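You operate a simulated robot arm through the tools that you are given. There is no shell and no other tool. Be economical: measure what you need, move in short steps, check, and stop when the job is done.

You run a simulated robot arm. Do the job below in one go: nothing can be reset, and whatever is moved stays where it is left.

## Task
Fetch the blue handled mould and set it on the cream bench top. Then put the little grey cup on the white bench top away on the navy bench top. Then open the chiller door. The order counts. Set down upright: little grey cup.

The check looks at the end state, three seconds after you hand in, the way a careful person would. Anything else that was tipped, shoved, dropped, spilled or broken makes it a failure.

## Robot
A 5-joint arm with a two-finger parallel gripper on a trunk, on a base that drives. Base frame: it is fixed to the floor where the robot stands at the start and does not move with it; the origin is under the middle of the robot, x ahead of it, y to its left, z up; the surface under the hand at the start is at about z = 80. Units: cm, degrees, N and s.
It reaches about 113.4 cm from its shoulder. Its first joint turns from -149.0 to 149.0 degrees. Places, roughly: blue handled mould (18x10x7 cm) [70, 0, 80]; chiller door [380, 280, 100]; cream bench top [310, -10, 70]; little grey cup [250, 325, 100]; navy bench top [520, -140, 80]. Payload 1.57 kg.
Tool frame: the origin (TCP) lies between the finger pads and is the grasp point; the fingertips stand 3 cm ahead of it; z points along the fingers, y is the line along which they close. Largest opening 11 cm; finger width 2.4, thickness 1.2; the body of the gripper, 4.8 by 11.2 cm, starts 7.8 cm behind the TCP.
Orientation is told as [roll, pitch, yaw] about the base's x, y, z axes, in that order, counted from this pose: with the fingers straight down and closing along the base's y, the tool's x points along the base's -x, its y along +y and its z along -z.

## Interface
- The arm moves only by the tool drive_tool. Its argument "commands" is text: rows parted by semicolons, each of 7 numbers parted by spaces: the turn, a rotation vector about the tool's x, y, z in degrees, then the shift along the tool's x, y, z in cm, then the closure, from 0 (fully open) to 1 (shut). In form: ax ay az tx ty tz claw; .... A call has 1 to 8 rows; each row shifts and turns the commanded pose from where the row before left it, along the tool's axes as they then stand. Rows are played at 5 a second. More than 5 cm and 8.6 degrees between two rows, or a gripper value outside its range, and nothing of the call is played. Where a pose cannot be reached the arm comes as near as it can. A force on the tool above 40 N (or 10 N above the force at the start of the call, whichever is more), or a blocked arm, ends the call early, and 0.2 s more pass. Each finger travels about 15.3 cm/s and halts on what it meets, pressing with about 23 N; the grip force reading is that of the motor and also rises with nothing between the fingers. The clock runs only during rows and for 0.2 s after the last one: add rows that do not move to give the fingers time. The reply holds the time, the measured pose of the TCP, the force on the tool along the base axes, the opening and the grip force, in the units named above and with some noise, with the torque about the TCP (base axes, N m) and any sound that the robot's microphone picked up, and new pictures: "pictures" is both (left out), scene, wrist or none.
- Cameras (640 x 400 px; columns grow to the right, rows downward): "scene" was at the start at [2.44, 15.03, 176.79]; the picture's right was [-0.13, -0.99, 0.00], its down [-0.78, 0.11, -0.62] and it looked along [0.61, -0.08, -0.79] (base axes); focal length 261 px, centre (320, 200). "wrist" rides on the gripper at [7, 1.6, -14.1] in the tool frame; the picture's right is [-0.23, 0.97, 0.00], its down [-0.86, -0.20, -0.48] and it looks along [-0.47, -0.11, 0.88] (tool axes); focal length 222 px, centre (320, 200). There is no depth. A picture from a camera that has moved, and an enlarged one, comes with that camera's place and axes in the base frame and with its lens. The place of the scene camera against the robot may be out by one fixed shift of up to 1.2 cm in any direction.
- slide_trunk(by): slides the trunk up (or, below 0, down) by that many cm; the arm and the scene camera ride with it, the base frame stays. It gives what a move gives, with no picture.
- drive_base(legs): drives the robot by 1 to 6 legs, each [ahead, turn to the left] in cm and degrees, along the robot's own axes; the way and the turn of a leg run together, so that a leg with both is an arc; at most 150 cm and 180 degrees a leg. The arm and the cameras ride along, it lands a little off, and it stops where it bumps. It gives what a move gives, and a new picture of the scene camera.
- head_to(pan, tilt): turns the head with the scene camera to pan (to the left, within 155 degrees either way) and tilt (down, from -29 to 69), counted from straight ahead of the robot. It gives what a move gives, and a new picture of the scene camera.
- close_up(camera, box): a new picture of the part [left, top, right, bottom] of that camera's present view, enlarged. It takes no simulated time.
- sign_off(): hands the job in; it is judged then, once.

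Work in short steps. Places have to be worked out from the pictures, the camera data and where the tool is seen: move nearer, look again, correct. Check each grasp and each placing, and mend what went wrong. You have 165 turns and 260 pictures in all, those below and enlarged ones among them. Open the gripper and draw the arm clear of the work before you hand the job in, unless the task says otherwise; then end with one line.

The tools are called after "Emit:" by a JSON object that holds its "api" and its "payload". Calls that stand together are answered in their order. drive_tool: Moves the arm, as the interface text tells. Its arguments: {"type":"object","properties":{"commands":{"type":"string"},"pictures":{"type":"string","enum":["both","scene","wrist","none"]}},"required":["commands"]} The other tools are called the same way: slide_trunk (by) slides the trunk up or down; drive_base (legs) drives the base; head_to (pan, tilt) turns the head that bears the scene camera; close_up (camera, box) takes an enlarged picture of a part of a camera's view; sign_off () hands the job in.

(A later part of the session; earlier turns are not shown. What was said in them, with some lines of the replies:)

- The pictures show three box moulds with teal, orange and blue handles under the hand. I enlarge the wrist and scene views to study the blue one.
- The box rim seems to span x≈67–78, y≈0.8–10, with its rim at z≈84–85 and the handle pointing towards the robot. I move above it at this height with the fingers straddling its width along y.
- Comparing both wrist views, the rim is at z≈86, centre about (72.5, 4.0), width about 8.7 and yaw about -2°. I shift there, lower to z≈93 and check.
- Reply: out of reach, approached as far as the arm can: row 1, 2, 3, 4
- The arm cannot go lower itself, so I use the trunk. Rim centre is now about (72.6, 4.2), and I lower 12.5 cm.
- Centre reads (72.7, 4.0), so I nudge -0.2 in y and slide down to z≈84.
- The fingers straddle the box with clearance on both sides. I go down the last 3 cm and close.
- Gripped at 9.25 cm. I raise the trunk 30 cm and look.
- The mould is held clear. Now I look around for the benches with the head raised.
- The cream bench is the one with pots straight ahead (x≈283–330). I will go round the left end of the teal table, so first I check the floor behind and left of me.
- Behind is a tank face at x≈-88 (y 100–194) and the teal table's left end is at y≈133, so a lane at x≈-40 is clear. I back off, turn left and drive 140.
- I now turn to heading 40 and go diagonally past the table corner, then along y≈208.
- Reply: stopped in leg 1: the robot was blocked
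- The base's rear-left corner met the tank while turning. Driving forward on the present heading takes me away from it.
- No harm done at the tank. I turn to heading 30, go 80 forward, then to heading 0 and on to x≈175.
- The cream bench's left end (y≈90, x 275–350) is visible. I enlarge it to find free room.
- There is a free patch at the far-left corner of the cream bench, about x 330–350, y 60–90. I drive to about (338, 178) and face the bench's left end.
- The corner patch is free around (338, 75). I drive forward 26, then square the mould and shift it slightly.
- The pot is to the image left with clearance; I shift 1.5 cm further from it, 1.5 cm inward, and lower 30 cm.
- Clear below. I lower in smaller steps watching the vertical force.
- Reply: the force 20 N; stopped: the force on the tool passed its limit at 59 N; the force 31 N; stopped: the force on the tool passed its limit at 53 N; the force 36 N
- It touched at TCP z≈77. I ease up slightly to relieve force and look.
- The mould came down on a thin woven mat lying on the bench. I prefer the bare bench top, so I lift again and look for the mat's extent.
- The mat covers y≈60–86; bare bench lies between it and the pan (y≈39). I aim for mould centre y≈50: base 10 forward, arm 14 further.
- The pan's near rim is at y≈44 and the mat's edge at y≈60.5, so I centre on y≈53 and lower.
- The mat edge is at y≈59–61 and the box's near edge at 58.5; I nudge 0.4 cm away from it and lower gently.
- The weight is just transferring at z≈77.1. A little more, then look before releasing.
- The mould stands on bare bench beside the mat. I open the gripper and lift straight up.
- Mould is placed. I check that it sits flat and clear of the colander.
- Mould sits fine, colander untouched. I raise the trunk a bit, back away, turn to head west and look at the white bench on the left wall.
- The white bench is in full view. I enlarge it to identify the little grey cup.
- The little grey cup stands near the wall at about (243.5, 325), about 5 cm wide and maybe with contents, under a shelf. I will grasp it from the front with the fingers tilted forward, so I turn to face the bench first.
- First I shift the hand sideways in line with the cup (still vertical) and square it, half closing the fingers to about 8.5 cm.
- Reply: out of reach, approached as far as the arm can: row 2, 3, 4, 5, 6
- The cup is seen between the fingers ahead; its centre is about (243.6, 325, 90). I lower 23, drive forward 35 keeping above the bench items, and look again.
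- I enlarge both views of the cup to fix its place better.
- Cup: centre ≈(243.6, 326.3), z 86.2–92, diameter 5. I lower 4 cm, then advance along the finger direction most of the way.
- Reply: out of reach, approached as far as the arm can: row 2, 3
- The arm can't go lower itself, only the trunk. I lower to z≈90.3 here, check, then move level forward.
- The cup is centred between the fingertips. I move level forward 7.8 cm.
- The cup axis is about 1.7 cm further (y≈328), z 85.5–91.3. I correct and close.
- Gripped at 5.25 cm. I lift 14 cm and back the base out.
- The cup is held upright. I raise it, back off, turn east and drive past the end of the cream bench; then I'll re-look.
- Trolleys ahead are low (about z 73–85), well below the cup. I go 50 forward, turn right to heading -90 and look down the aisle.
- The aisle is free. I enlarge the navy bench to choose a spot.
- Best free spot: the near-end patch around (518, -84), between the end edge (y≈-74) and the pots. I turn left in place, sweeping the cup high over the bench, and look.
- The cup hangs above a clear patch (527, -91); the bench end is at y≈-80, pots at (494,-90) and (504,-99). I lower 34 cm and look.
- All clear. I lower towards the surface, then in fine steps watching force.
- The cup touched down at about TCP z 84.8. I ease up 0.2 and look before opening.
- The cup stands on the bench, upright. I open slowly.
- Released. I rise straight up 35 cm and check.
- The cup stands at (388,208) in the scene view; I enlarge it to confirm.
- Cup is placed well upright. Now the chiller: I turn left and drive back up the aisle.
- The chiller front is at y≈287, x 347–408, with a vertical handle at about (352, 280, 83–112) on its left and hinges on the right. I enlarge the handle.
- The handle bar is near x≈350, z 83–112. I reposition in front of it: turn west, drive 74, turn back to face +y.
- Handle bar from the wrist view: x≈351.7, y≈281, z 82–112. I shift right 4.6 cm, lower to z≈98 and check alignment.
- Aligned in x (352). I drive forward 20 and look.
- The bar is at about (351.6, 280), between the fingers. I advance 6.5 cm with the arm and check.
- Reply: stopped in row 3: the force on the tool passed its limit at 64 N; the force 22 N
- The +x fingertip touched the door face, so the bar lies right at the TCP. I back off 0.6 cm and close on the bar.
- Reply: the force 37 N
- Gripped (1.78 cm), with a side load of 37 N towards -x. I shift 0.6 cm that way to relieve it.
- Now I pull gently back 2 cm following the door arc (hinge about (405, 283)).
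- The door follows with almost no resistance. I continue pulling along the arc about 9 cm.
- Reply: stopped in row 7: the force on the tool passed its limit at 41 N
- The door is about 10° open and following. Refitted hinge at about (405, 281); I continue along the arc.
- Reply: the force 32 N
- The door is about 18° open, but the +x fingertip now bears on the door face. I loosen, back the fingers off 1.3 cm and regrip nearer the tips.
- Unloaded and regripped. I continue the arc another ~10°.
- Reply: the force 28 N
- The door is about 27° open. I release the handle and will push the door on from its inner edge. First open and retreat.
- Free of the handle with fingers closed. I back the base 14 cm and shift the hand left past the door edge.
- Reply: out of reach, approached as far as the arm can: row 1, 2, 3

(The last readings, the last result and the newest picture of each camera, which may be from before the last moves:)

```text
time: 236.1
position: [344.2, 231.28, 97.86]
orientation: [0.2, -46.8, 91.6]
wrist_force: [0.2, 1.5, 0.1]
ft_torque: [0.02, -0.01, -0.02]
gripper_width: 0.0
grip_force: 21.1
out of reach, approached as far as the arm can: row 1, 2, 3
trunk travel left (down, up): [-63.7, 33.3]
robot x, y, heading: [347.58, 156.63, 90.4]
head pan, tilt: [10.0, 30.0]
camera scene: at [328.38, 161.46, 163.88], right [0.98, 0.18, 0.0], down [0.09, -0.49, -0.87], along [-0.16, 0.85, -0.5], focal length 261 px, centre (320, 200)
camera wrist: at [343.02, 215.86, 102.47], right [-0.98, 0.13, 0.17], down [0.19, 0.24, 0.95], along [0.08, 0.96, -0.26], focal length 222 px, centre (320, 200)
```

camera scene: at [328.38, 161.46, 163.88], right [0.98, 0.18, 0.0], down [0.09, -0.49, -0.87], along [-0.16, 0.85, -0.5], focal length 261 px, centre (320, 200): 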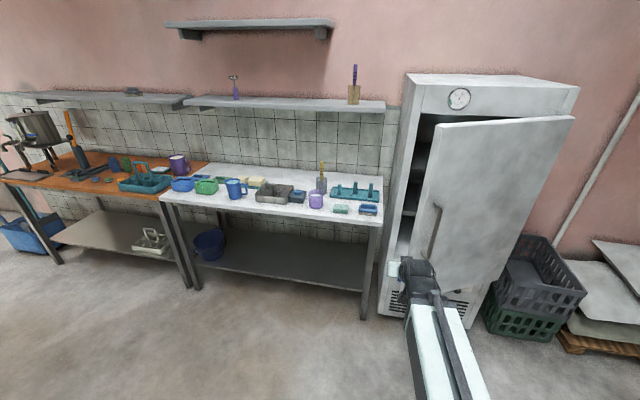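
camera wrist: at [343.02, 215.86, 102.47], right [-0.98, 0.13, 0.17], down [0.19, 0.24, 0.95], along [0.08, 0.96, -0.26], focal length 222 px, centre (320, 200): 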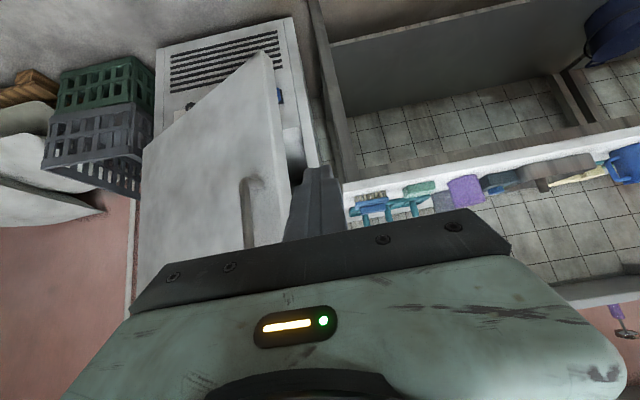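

The door's free edge is at about x 352, y 253–258. I extend forward past it, staying left at x≈344.

Emit:
{"api": "drive_tool", "payload": {"commands": "0 0 0 -3.29 0 3.5 1;0 0 0 -3.29 0 3.5 1;0 0 0 -3.29 0 3.5 1;0 0 0 -3.29 0 3.5 1;0 0 0 -3.29 0 3.5 1;0 0 0 -3.29 0 3.5 1;0 0 0 0 0 0 1", "pictures": "both"}}

```text
time: 237.7
position: [343.26, 259.94, 97.79]
orientation: [0.2, -46.8, 91.6]
wrist_force: [0.3, 0.3, 0.1]
ft_torque: [0.0, -0.01, 0.03]
gripper_width: 0.01
grip_force: 21.3
trunk travel left (down, up): [-63.7, 33.3]
robot x, y, heading: [347.28, 156.29, 90.5]
head pan, tilt: [10.0, 30.0]
camera scene: at [328.4, 161.51, 163.88], right [0.98, 0.18, 0.0], down [0.09, -0.49, -0.87], along [-0.16, 0.85, -0.5], focal length 261 px, centre (320, 200)
camera wrist: at [342.15, 244.61, 102.44], right [-0.98, 0.13, 0.17], down [0.19, 0.24, 0.95], along [0.08, 0.96, -0.26], focal length 222 px, centre (320, 200)
```

scene: 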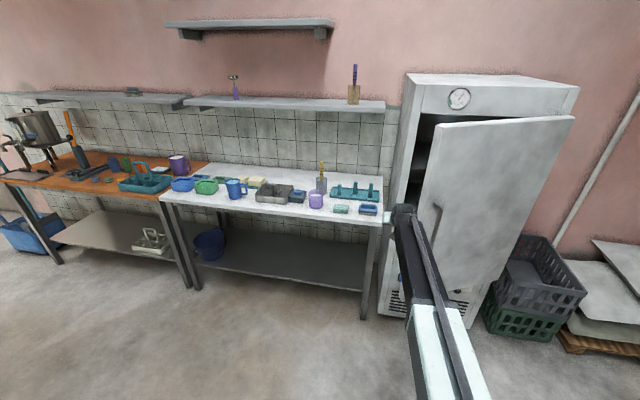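
wrist: 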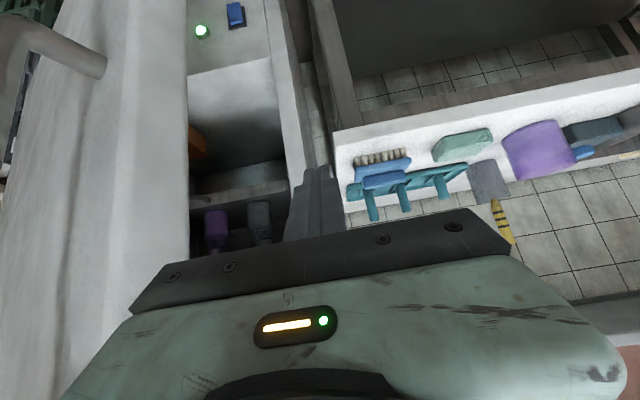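

The hand is beyond the free edge, between door and bench. I push right against the edge and begin following the opening arc.

Emit:
{"api": "drive_tool", "payload": {"commands": "0 0 0 0 -2.5 0 1;0 0 0 0 -2.5 0 1;0 0 0 0 -1.5 0 1;0.87 0 0.82 1.45 -1.43 -1.55 1;0.87 0 0.82 1.45 -1.43 -1.55 1;0.87 0 0.82 1.45 -1.43 -1.55 1;0.87 0 0.82 1.45 -1.43 -1.55 1;0 0 0 0 0 0 1", "pictures": "both"}}

```text
time: 238.3
position: [346.81, 259.71, 97.88]
orientation: [0.8, -46.6, 91.7]
wrist_force: [-12.4, -5.4, -0.2]
ft_torque: [0.47, -0.84, -0.83]
gripper_width: 0.0
grip_force: 21.1
trunk travel left (down, up): [-63.7, 33.3]
robot x, y, heading: [347.39, 156.51, 90.5]
head pan, tilt: [10.0, 30.0]
stopped in row 3: the force on the tool passed its limit at 53 N (the readings are from after the stop); the commanded pose is now the measured one
camera scene: at [328.23, 161.34, 163.87], right [0.98, 0.18, 0.0], down [0.09, -0.49, -0.87], along [-0.16, 0.85, -0.5], focal length 261 px, centre (320, 200)
camera wrist: at [345.83, 244.41, 102.54], right [-0.98, 0.12, 0.18], down [0.2, 0.25, 0.95], along [0.07, 0.96, -0.27], focal length 222 px, centre (320, 200)
```

scene: 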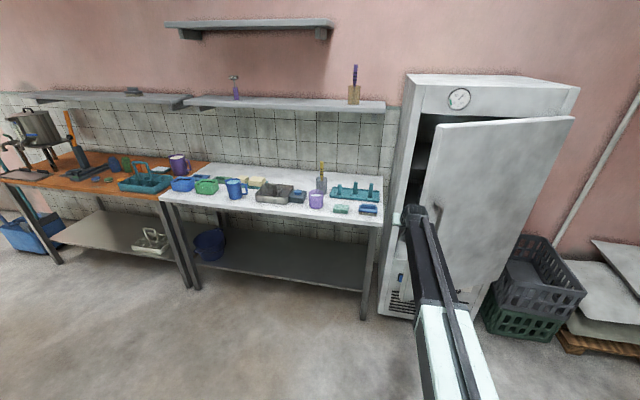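
wrist: 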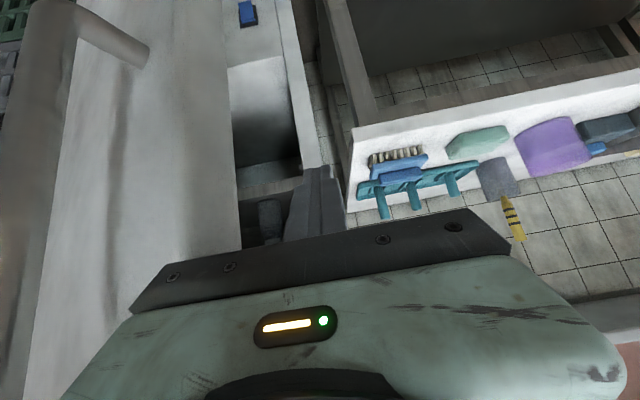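

The gripper body touched the edge too briskly. I push more slowly along the arc.

Emit:
{"api": "drive_tool", "payload": {"commands": "0 0 0 0 -0.3 0 1;0.2 0 0.2 0.2 -0.5 -0.22 1;0.36 0 0.34 0.4 -0.6 -0.43 1;0.36 0 0.34 0.55 -0.7 -0.58 1;0.36 0 0.34 0.62 -0.7 -0.66 1;0.36 0 0.34 0.62 -0.7 -0.66 1;0.36 0 0.34 0.62 -0.7 -0.66 1;0.36 0 0.34 0.62 -0.7 -0.66 1", "pictures": "wrist"}}

```text
time: 238.9
position: [347.0, 259.53, 97.94]
orientation: [1.2, -46.6, 91.7]
wrist_force: [-11.5, -6.8, 4.6]
ft_torque: [0.25, -1.05, -0.7]
gripper_width: 0.0
grip_force: 21.4
trunk travel left (down, up): [-63.7, 33.3]
robot x, y, heading: [347.62, 156.36, 90.6]
head pan, tilt: [10.0, 30.0]
stopped in row 2: the force on the tool passed its limit at 44 N (the readings are from after the stop); the commanded pose is now the measured one
camera wrist: at [345.97, 244.14, 102.56], right [-0.98, 0.11, 0.18], down [0.2, 0.25, 0.95], along [0.06, 0.96, -0.27], focal length 222 px, centre (320, 200)
```

wrist: 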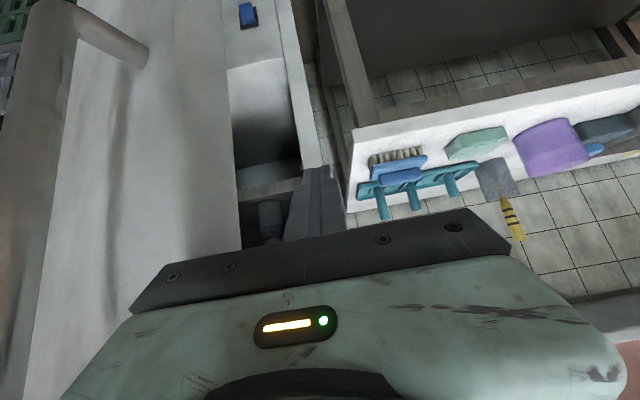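

Pushing on the edge face is mostly radial and jams; I need to push the inner face from a base position further left. I move the hand off left and retract it.

Emit:
{"api": "drive_tool", "payload": {"commands": "0 0 0 0 2.5 0 1;0 0 0 0 2.5 0 1;0 0 0 3.1 0 -3.3 1;0 0 0 3.1 0 -3.3 1;0 0 0 3.1 0 -3.3 1;0 0 0 3.1 0 -3.3 1;0 0 0 3.1 0 -3.3 1;0 0 0 0 0 0 1", "pictures": "none"}}

Emit:
{"api": "drive_base", "payload": {"legs": [[0, 90], [60, 0], [0, -120]]}}

```text
time: 240.7
position: [343.08, 236.95, 97.82]
orientation: [1.1, -46.5, 91.5]
wrist_force: [-0.9, -0.8, -0.4]
ft_torque: [0.03, 0.0, -0.02]
gripper_width: 0.0
grip_force: 21.1
trunk travel left (down, up): [-63.7, 33.3]
robot x, y, heading: [347.38, 156.59, 90.4]
head pan, tilt: [10.0, 30.0]
```

```text
time: 252.9
position: [325.7, 227.67, 97.8]
orientation: [1.1, -46.5, 59.7]
wrist_force: [0.4, 0.0, 0.3]
ft_torque: [0.01, 0.01, -0.01]
gripper_width: 0.0
grip_force: 20.7
trunk travel left (down, up): [-63.7, 33.3]
robot x, y, heading: [284.4, 158.68, 58.7]
head pan, tilt: [10.0, 30.0]
camera scene: at [270.23, 172.66, 163.88], right [0.93, -0.36, 0.0], down [-0.18, -0.47, -0.87], along [0.31, 0.81, -0.5], focal length 261 px, centre (320, 200)
```

scene: 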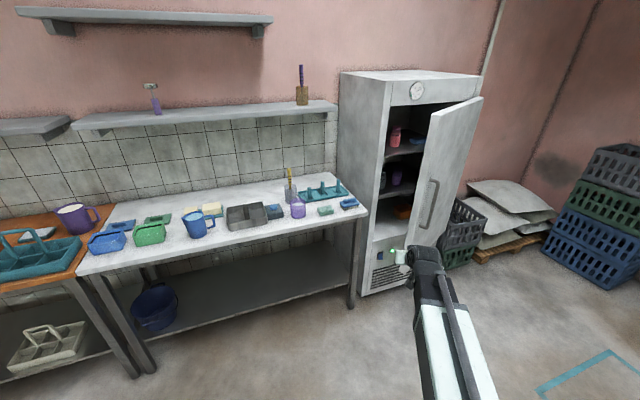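

The door hangs about 30° open. I'll place the base nearer the bench at about (288, 207), heading 45, so the hand can sweep the door's inner side; I raise first to clear bench items.

Emit:
{"api": "slide_trunk", "payload": {"by": 24}}

Emit:
{"api": "drive_base", "payload": {"legs": [[0, 27], [46, 0], [0, -41]]}}

Emit:
{"api": "drive_tool", "payload": {"commands": "0 0 0 0 0 0 1", "pictures": "wrist"}}

```text
time: 255.4
position: [325.72, 227.69, 121.77]
orientation: [1.2, -46.5, 59.7]
wrist_force: [0.5, 0.4, -0.2]
ft_torque: [0.0, 0.01, -0.01]
gripper_width: 0.0
grip_force: 21.6
trunk travel left (down, up): [-87.7, 9.3]
robot x, y, heading: [284.19, 158.64, 59.0]
head pan, tilt: [10.0, 30.0]
```

```text
time: 261.4
position: [344.65, 260.79, 121.96]
orientation: [1.1, -46.4, 45.6]
wrist_force: [-0.5, 0.3, -0.1]
ft_torque: [-0.03, -0.02, -0.03]
gripper_width: 0.02
grip_force: 21.0
trunk travel left (down, up): [-87.7, 9.3]
robot x, y, heading: [286.49, 204.8, 44.9]
head pan, tilt: [10.0, 30.0]
camera scene: at [275.94, 221.83, 187.88], right [0.82, -0.57, 0.0], down [-0.29, -0.41, -0.87], along [0.5, 0.71, -0.5], focal length 261 px, centre (320, 200)
```

scene: 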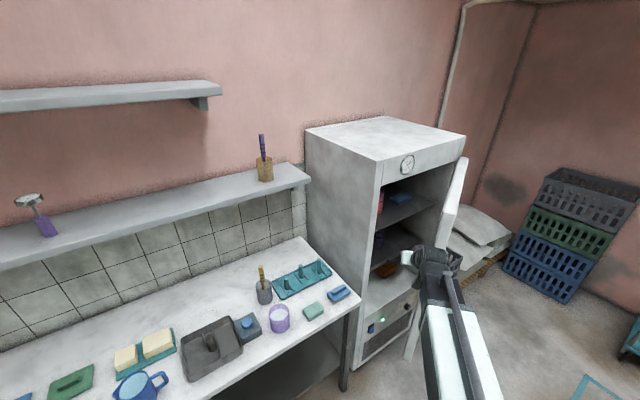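

```text
time: 261.8
position: [344.59, 260.72, 121.84]
orientation: [1.2, -46.5, 45.7]
wrist_force: [-0.6, -0.3, -0.9]
ft_torque: [0.0, -0.01, -0.04]
gripper_width: 0.03
grip_force: 20.9
trunk travel left (down, up): [-87.7, 9.3]
robot x, y, heading: [286.7, 204.75, 44.9]
head pan, tilt: [10.0, 30.0]
camera wrist: at [333.11, 250.67, 126.49], right [-0.6, 0.78, 0.18], down [0.32, 0.03, 0.95], along [0.74, 0.62, -0.27], focal length 222 px, centre (320, 200)
```

wrist: 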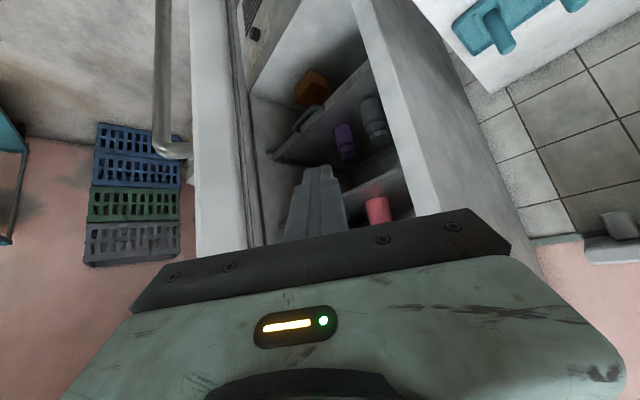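

Now the hand points into the gap between door and cabinet. I advance 8 cm and then sweep slowly to the right against the door's inner side.

Emit:
{"api": "drive_tool", "payload": {"commands": "0 0 0 -2.75 0 2.9 1;0 0 0 -2.75 0 2.9 1;0 0 0 0 -0.7 0 1;0 0 0 0 -0.7 0 1;0 0 0 0 -0.7 0 1;0 0 0 0 -0.7 0 1;0 0 0 0 -0.7 0 1;0 0 0 0 -0.7 0 1", "pictures": "both"}}

```text
time: 263.6
position: [353.26, 263.57, 121.75]
orientation: [1.2, -46.5, 45.6]
wrist_force: [-0.5, -0.5, 0.7]
ft_torque: [0.04, -0.01, -0.01]
gripper_width: 0.0
grip_force: 21.0
trunk travel left (down, up): [-87.7, 9.3]
robot x, y, heading: [286.61, 204.81, 45.0]
head pan, tilt: [10.0, 30.0]
camera scene: at [276.04, 221.82, 187.88], right [0.82, -0.57, 0.0], down [-0.29, -0.41, -0.87], along [0.49, 0.71, -0.5], focal length 261 px, centre (320, 200)
camera wrist: at [341.7, 253.49, 126.47], right [-0.6, 0.78, 0.18], down [0.32, 0.03, 0.95], along [0.74, 0.62, -0.27], focal length 222 px, centre (320, 200)
```

scene: 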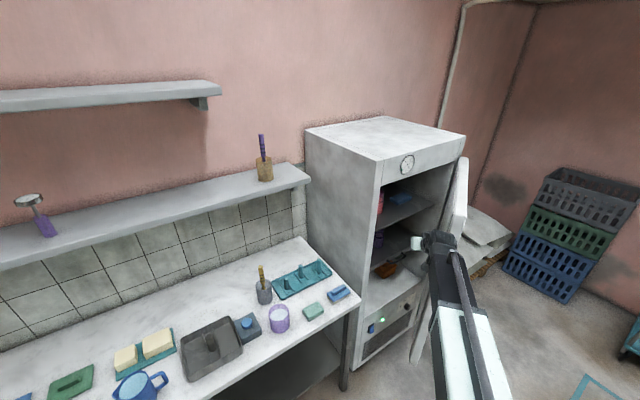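
wrist: 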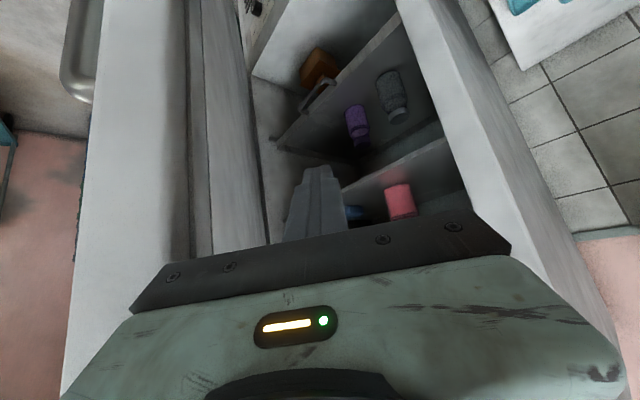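

No load yet. I keep sweeping right.

Emit:
{"api": "drive_tool", "payload": {"commands": "0.36 0 0.34 0 -0.9 0 1;0.36 0 0.34 0 -0.9 0 1;0.36 0 0.34 0 -0.9 0 1;0.36 0 0.34 0 -0.9 0 1;0.36 0 0.34 0 -0.9 0 1;0.36 0 0.34 0 -0.9 0 1;0.36 0 0.34 0 -0.9 0 1;0.36 0 0.34 0 -0.9 0 1", "pictures": "both"}}

```text
time: 265.4
position: [358.3, 258.49, 121.75]
orientation: [1.1, -46.4, 41.6]
wrist_force: [-0.6, -0.4, -0.2]
ft_torque: [-0.01, -0.01, 0.01]
gripper_width: 0.0
grip_force: 20.7
trunk travel left (down, up): [-87.7, 9.3]
robot x, y, heading: [286.52, 204.62, 45.2]
head pan, tilt: [10.0, 30.0]
camera scene: at [276.04, 221.82, 187.88], right [0.82, -0.57, 0.0], down [-0.29, -0.41, -0.87], along [0.49, 0.71, -0.5], focal length 261 px, centre (320, 200)
camera wrist: at [346.08, 249.33, 126.47], right [-0.54, 0.82, 0.18], down [0.32, 0.01, 0.95], along [0.78, 0.57, -0.27], focal length 222 px, centre (320, 200)
```

scene: 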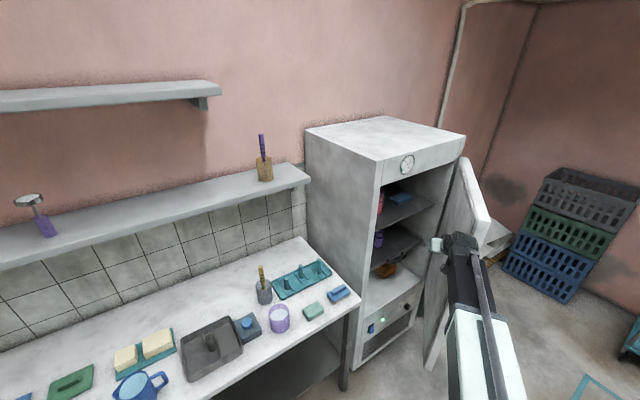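
wrist: 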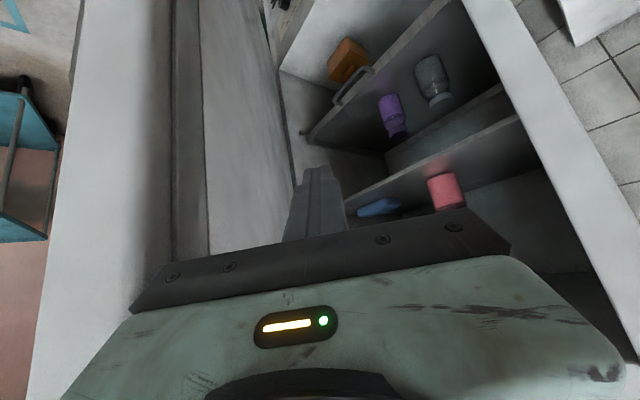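

It works: the door is now about 45° open, with no load on the fingers. I continue, adding some forward motion.

Emit:
{"api": "drive_tool", "payload": {"commands": "0.36 0 0.34 -0.2 -1.1 0.22 1;0.36 0 0.34 -0.2 -1.1 0.22 1;0.36 0 0.34 -0.3 -1.1 0.33 1;0.36 0 0.34 -0.3 -1.1 0.33 1;0.36 0 0.34 -0.35 -1.1 0.37 1;0.36 0 0.34 -0.35 -1.1 0.37 1;0.36 0 0.34 -0.4 -1.1 0.43 1;0.36 0 0.34 -0.4 -1.1 0.43 1", "pictures": "both"}}

```text
time: 267.2
position: [366.82, 254.28, 121.68]
orientation: [1.0, -46.3, 37.7]
wrist_force: [-0.5, 0.0, 0.2]
ft_torque: [0.05, 0.0, 0.0]
gripper_width: 0.0
grip_force: 21.0
out of reach, approached as far as the arm can: row 7
trunk travel left (down, up): [-87.7, 9.3]
robot x, y, heading: [286.92, 205.29, 45.4]
head pan, tilt: [10.0, 30.0]
camera scene: at [276.05, 221.82, 187.88], right [0.82, -0.57, 0.0], down [-0.29, -0.41, -0.87], along [0.49, 0.71, -0.5], focal length 261 px, centre (320, 200)
camera wrist: at [354.05, 245.92, 126.46], right [-0.48, 0.86, 0.18], down [0.32, -0.01, 0.95], along [0.81, 0.51, -0.27], focal length 222 px, centre (320, 200)
```

scene: 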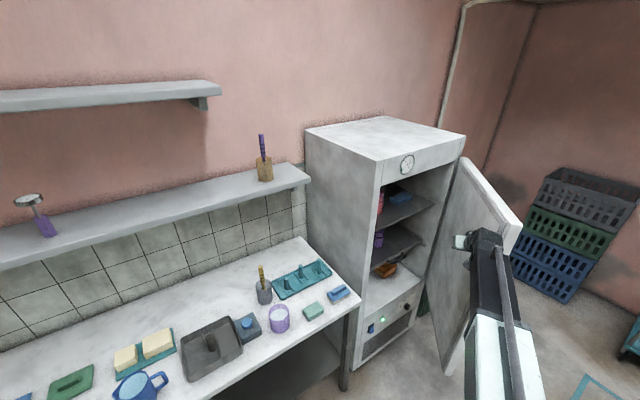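
wrist: 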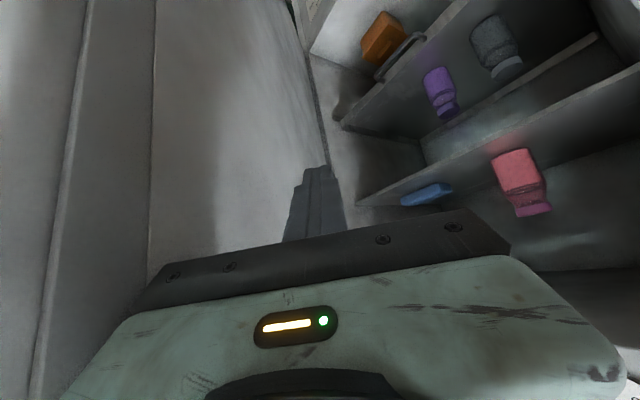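

About 60° open. I finish the push with small base turns and advances.

Emit:
{"api": "drive_base", "payload": {"legs": [[0, -10], [8, 0], [0, -8]]}}

```text
time: 269.6
position: [384.62, 231.62, 121.61]
orientation: [1.1, -46.3, 19.6]
wrist_force: [0.9, 0.8, -0.1]
ft_torque: [-0.02, 0.01, 0.0]
gripper_width: 0.0
grip_force: 21.0
trunk travel left (down, up): [-87.7, 9.3]
robot x, y, heading: [293.06, 209.76, 27.5]
head pan, tilt: [10.0, 30.0]
camera scene: at [287.91, 229.04, 187.89], right [0.61, -0.79, 0.0], down [-0.4, -0.31, -0.87], along [0.69, 0.53, -0.5], focal length 261 px, centre (320, 200)
```

scene: 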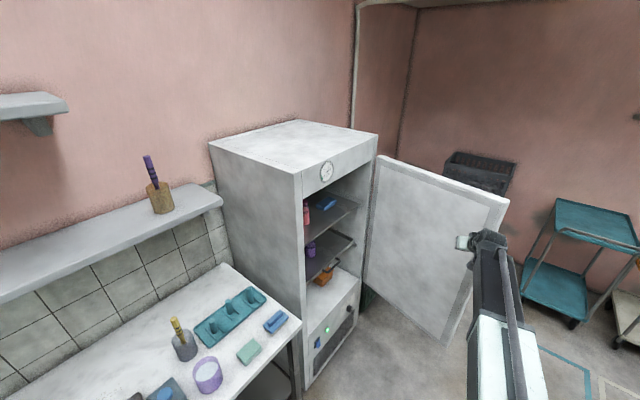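

The door is about 80° open. One more small push forward.

Emit:
{"api": "drive_base", "payload": {"legs": [[7, 0]]}}

```text
time: 270.6
position: [390.92, 234.95, 121.48]
orientation: [1.1, -46.3, 19.7]
wrist_force: [0.6, -0.4, 0.4]
ft_torque: [0.03, 0.03, -0.03]
gripper_width: 0.0
grip_force: 21.0
trunk travel left (down, up): [-87.7, 9.3]
robot x, y, heading: [299.12, 213.12, 27.4]
head pan, tilt: [10.0, 30.0]
camera scene: at [294.13, 232.34, 187.87], right [0.61, -0.79, 0.0], down [-0.4, -0.31, -0.87], along [0.69, 0.53, -0.5], focal length 261 px, centre (320, 200)
```

scene: 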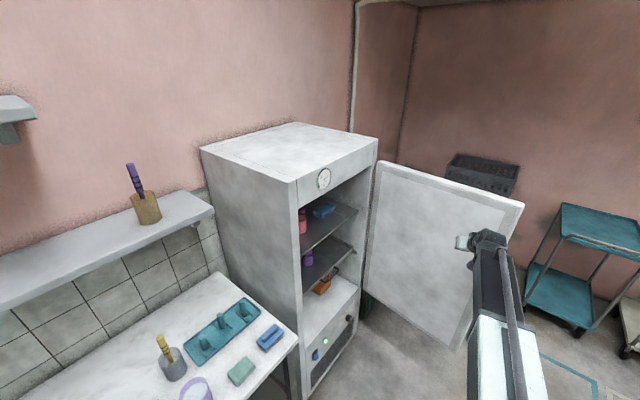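

The door stands near 90°. I back away from it, open the gripper and check everything stays.

Emit:
{"api": "drive_base", "payload": {"legs": [[-45, 0]]}}

Emit:
{"api": "drive_tool", "payload": {"commands": "0 0 0 0 0 0 0.4;0 0 0 0 0 0 0;0 0 0 0 0 0 0;0 0 0 0 0 0 0", "pictures": "scene"}}

```text
time: 273.3
position: [351.07, 214.4, 121.9]
orientation: [1.0, -46.4, 20.0]
wrist_force: [0.4, -0.2, 0.5]
ft_torque: [-0.01, 0.01, -0.03]
gripper_width: 0.0
grip_force: 21.0
trunk travel left (down, up): [-87.7, 9.3]
robot x, y, heading: [259.57, 192.31, 27.9]
head pan, tilt: [10.0, 30.0]
camera scene: at [254.12, 211.37, 187.88], right [0.61, -0.79, 0.0], down [-0.39, -0.31, -0.87], along [0.68, 0.53, -0.5], focal length 261 px, centre (320, 200)
```

scene: 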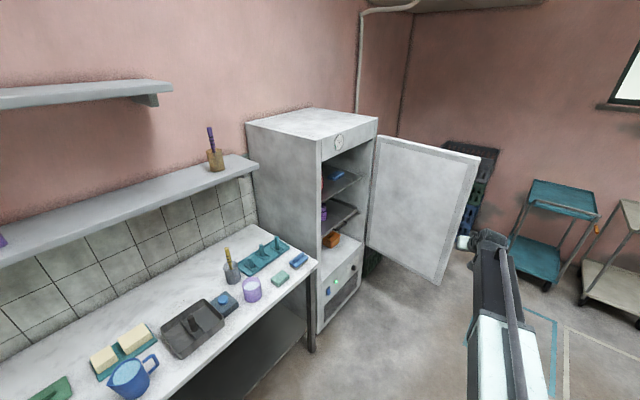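

```text
time: 274.3
position: [351.0, 214.46, 121.77]
orientation: [1.1, -46.4, 19.9]
wrist_force: [-0.3, 0.3, 0.0]
ft_torque: [0.0, 0.02, 0.03]
gripper_width: 10.99
grip_force: 0.0
trunk travel left (down, up): [-87.7, 9.3]
robot x, y, heading: [259.27, 192.38, 27.6]
head pan, tilt: [10.0, 30.0]
camera scene: at [254.17, 211.4, 187.88], right [0.61, -0.79, 0.0], down [-0.39, -0.31, -0.87], along [0.68, 0.53, -0.5], focal length 261 px, centre (320, 200)
```

scene: 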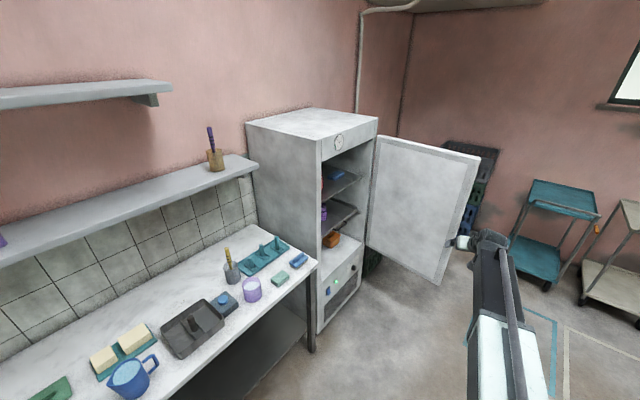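

The door stays wide open and the bench items are undisturbed. One last glance at the mould on the cream bench.

Emit:
{"api": "head_to", "payload": {"pan": -80, "tilt": 35}}

```text
time: 275.9
position: [351.12, 214.43, 121.79]
orientation: [1.1, -46.3, 19.9]
wrist_force: [-0.8, 0.6, -0.6]
ft_torque: [-0.04, -0.03, -0.01]
gripper_width: 11.0
grip_force: 0.0
trunk travel left (down, up): [-87.7, 9.3]
robot x, y, heading: [259.54, 192.25, 28.0]
head pan, tilt: [-80.0, 35.0]
camera scene: at [252.45, 198.9, 187.1], right [-0.79, -0.61, 0.0], down [-0.35, 0.45, -0.82], along [0.5, -0.65, -0.57], focal length 261 px, centre (320, 200)
```

scene: 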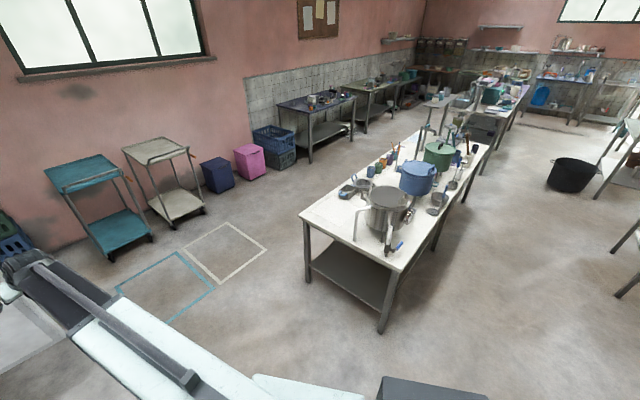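

The mould is on the cream bench, the cup stands on the navy bench, the chiller is open, and the arm is clear. I hand in.

Emit:
{"api": "sign_off", "payload": {}}

```text
The job is handed in.
```

I did all three jobs in order: the blue handled mould is on the cream bench top, the little grey cup stands upright on the navy bench top, and the chiller door is open to nearly 90°. While driving, the base bumped the water tank once; it looked undisturbed afterwards.
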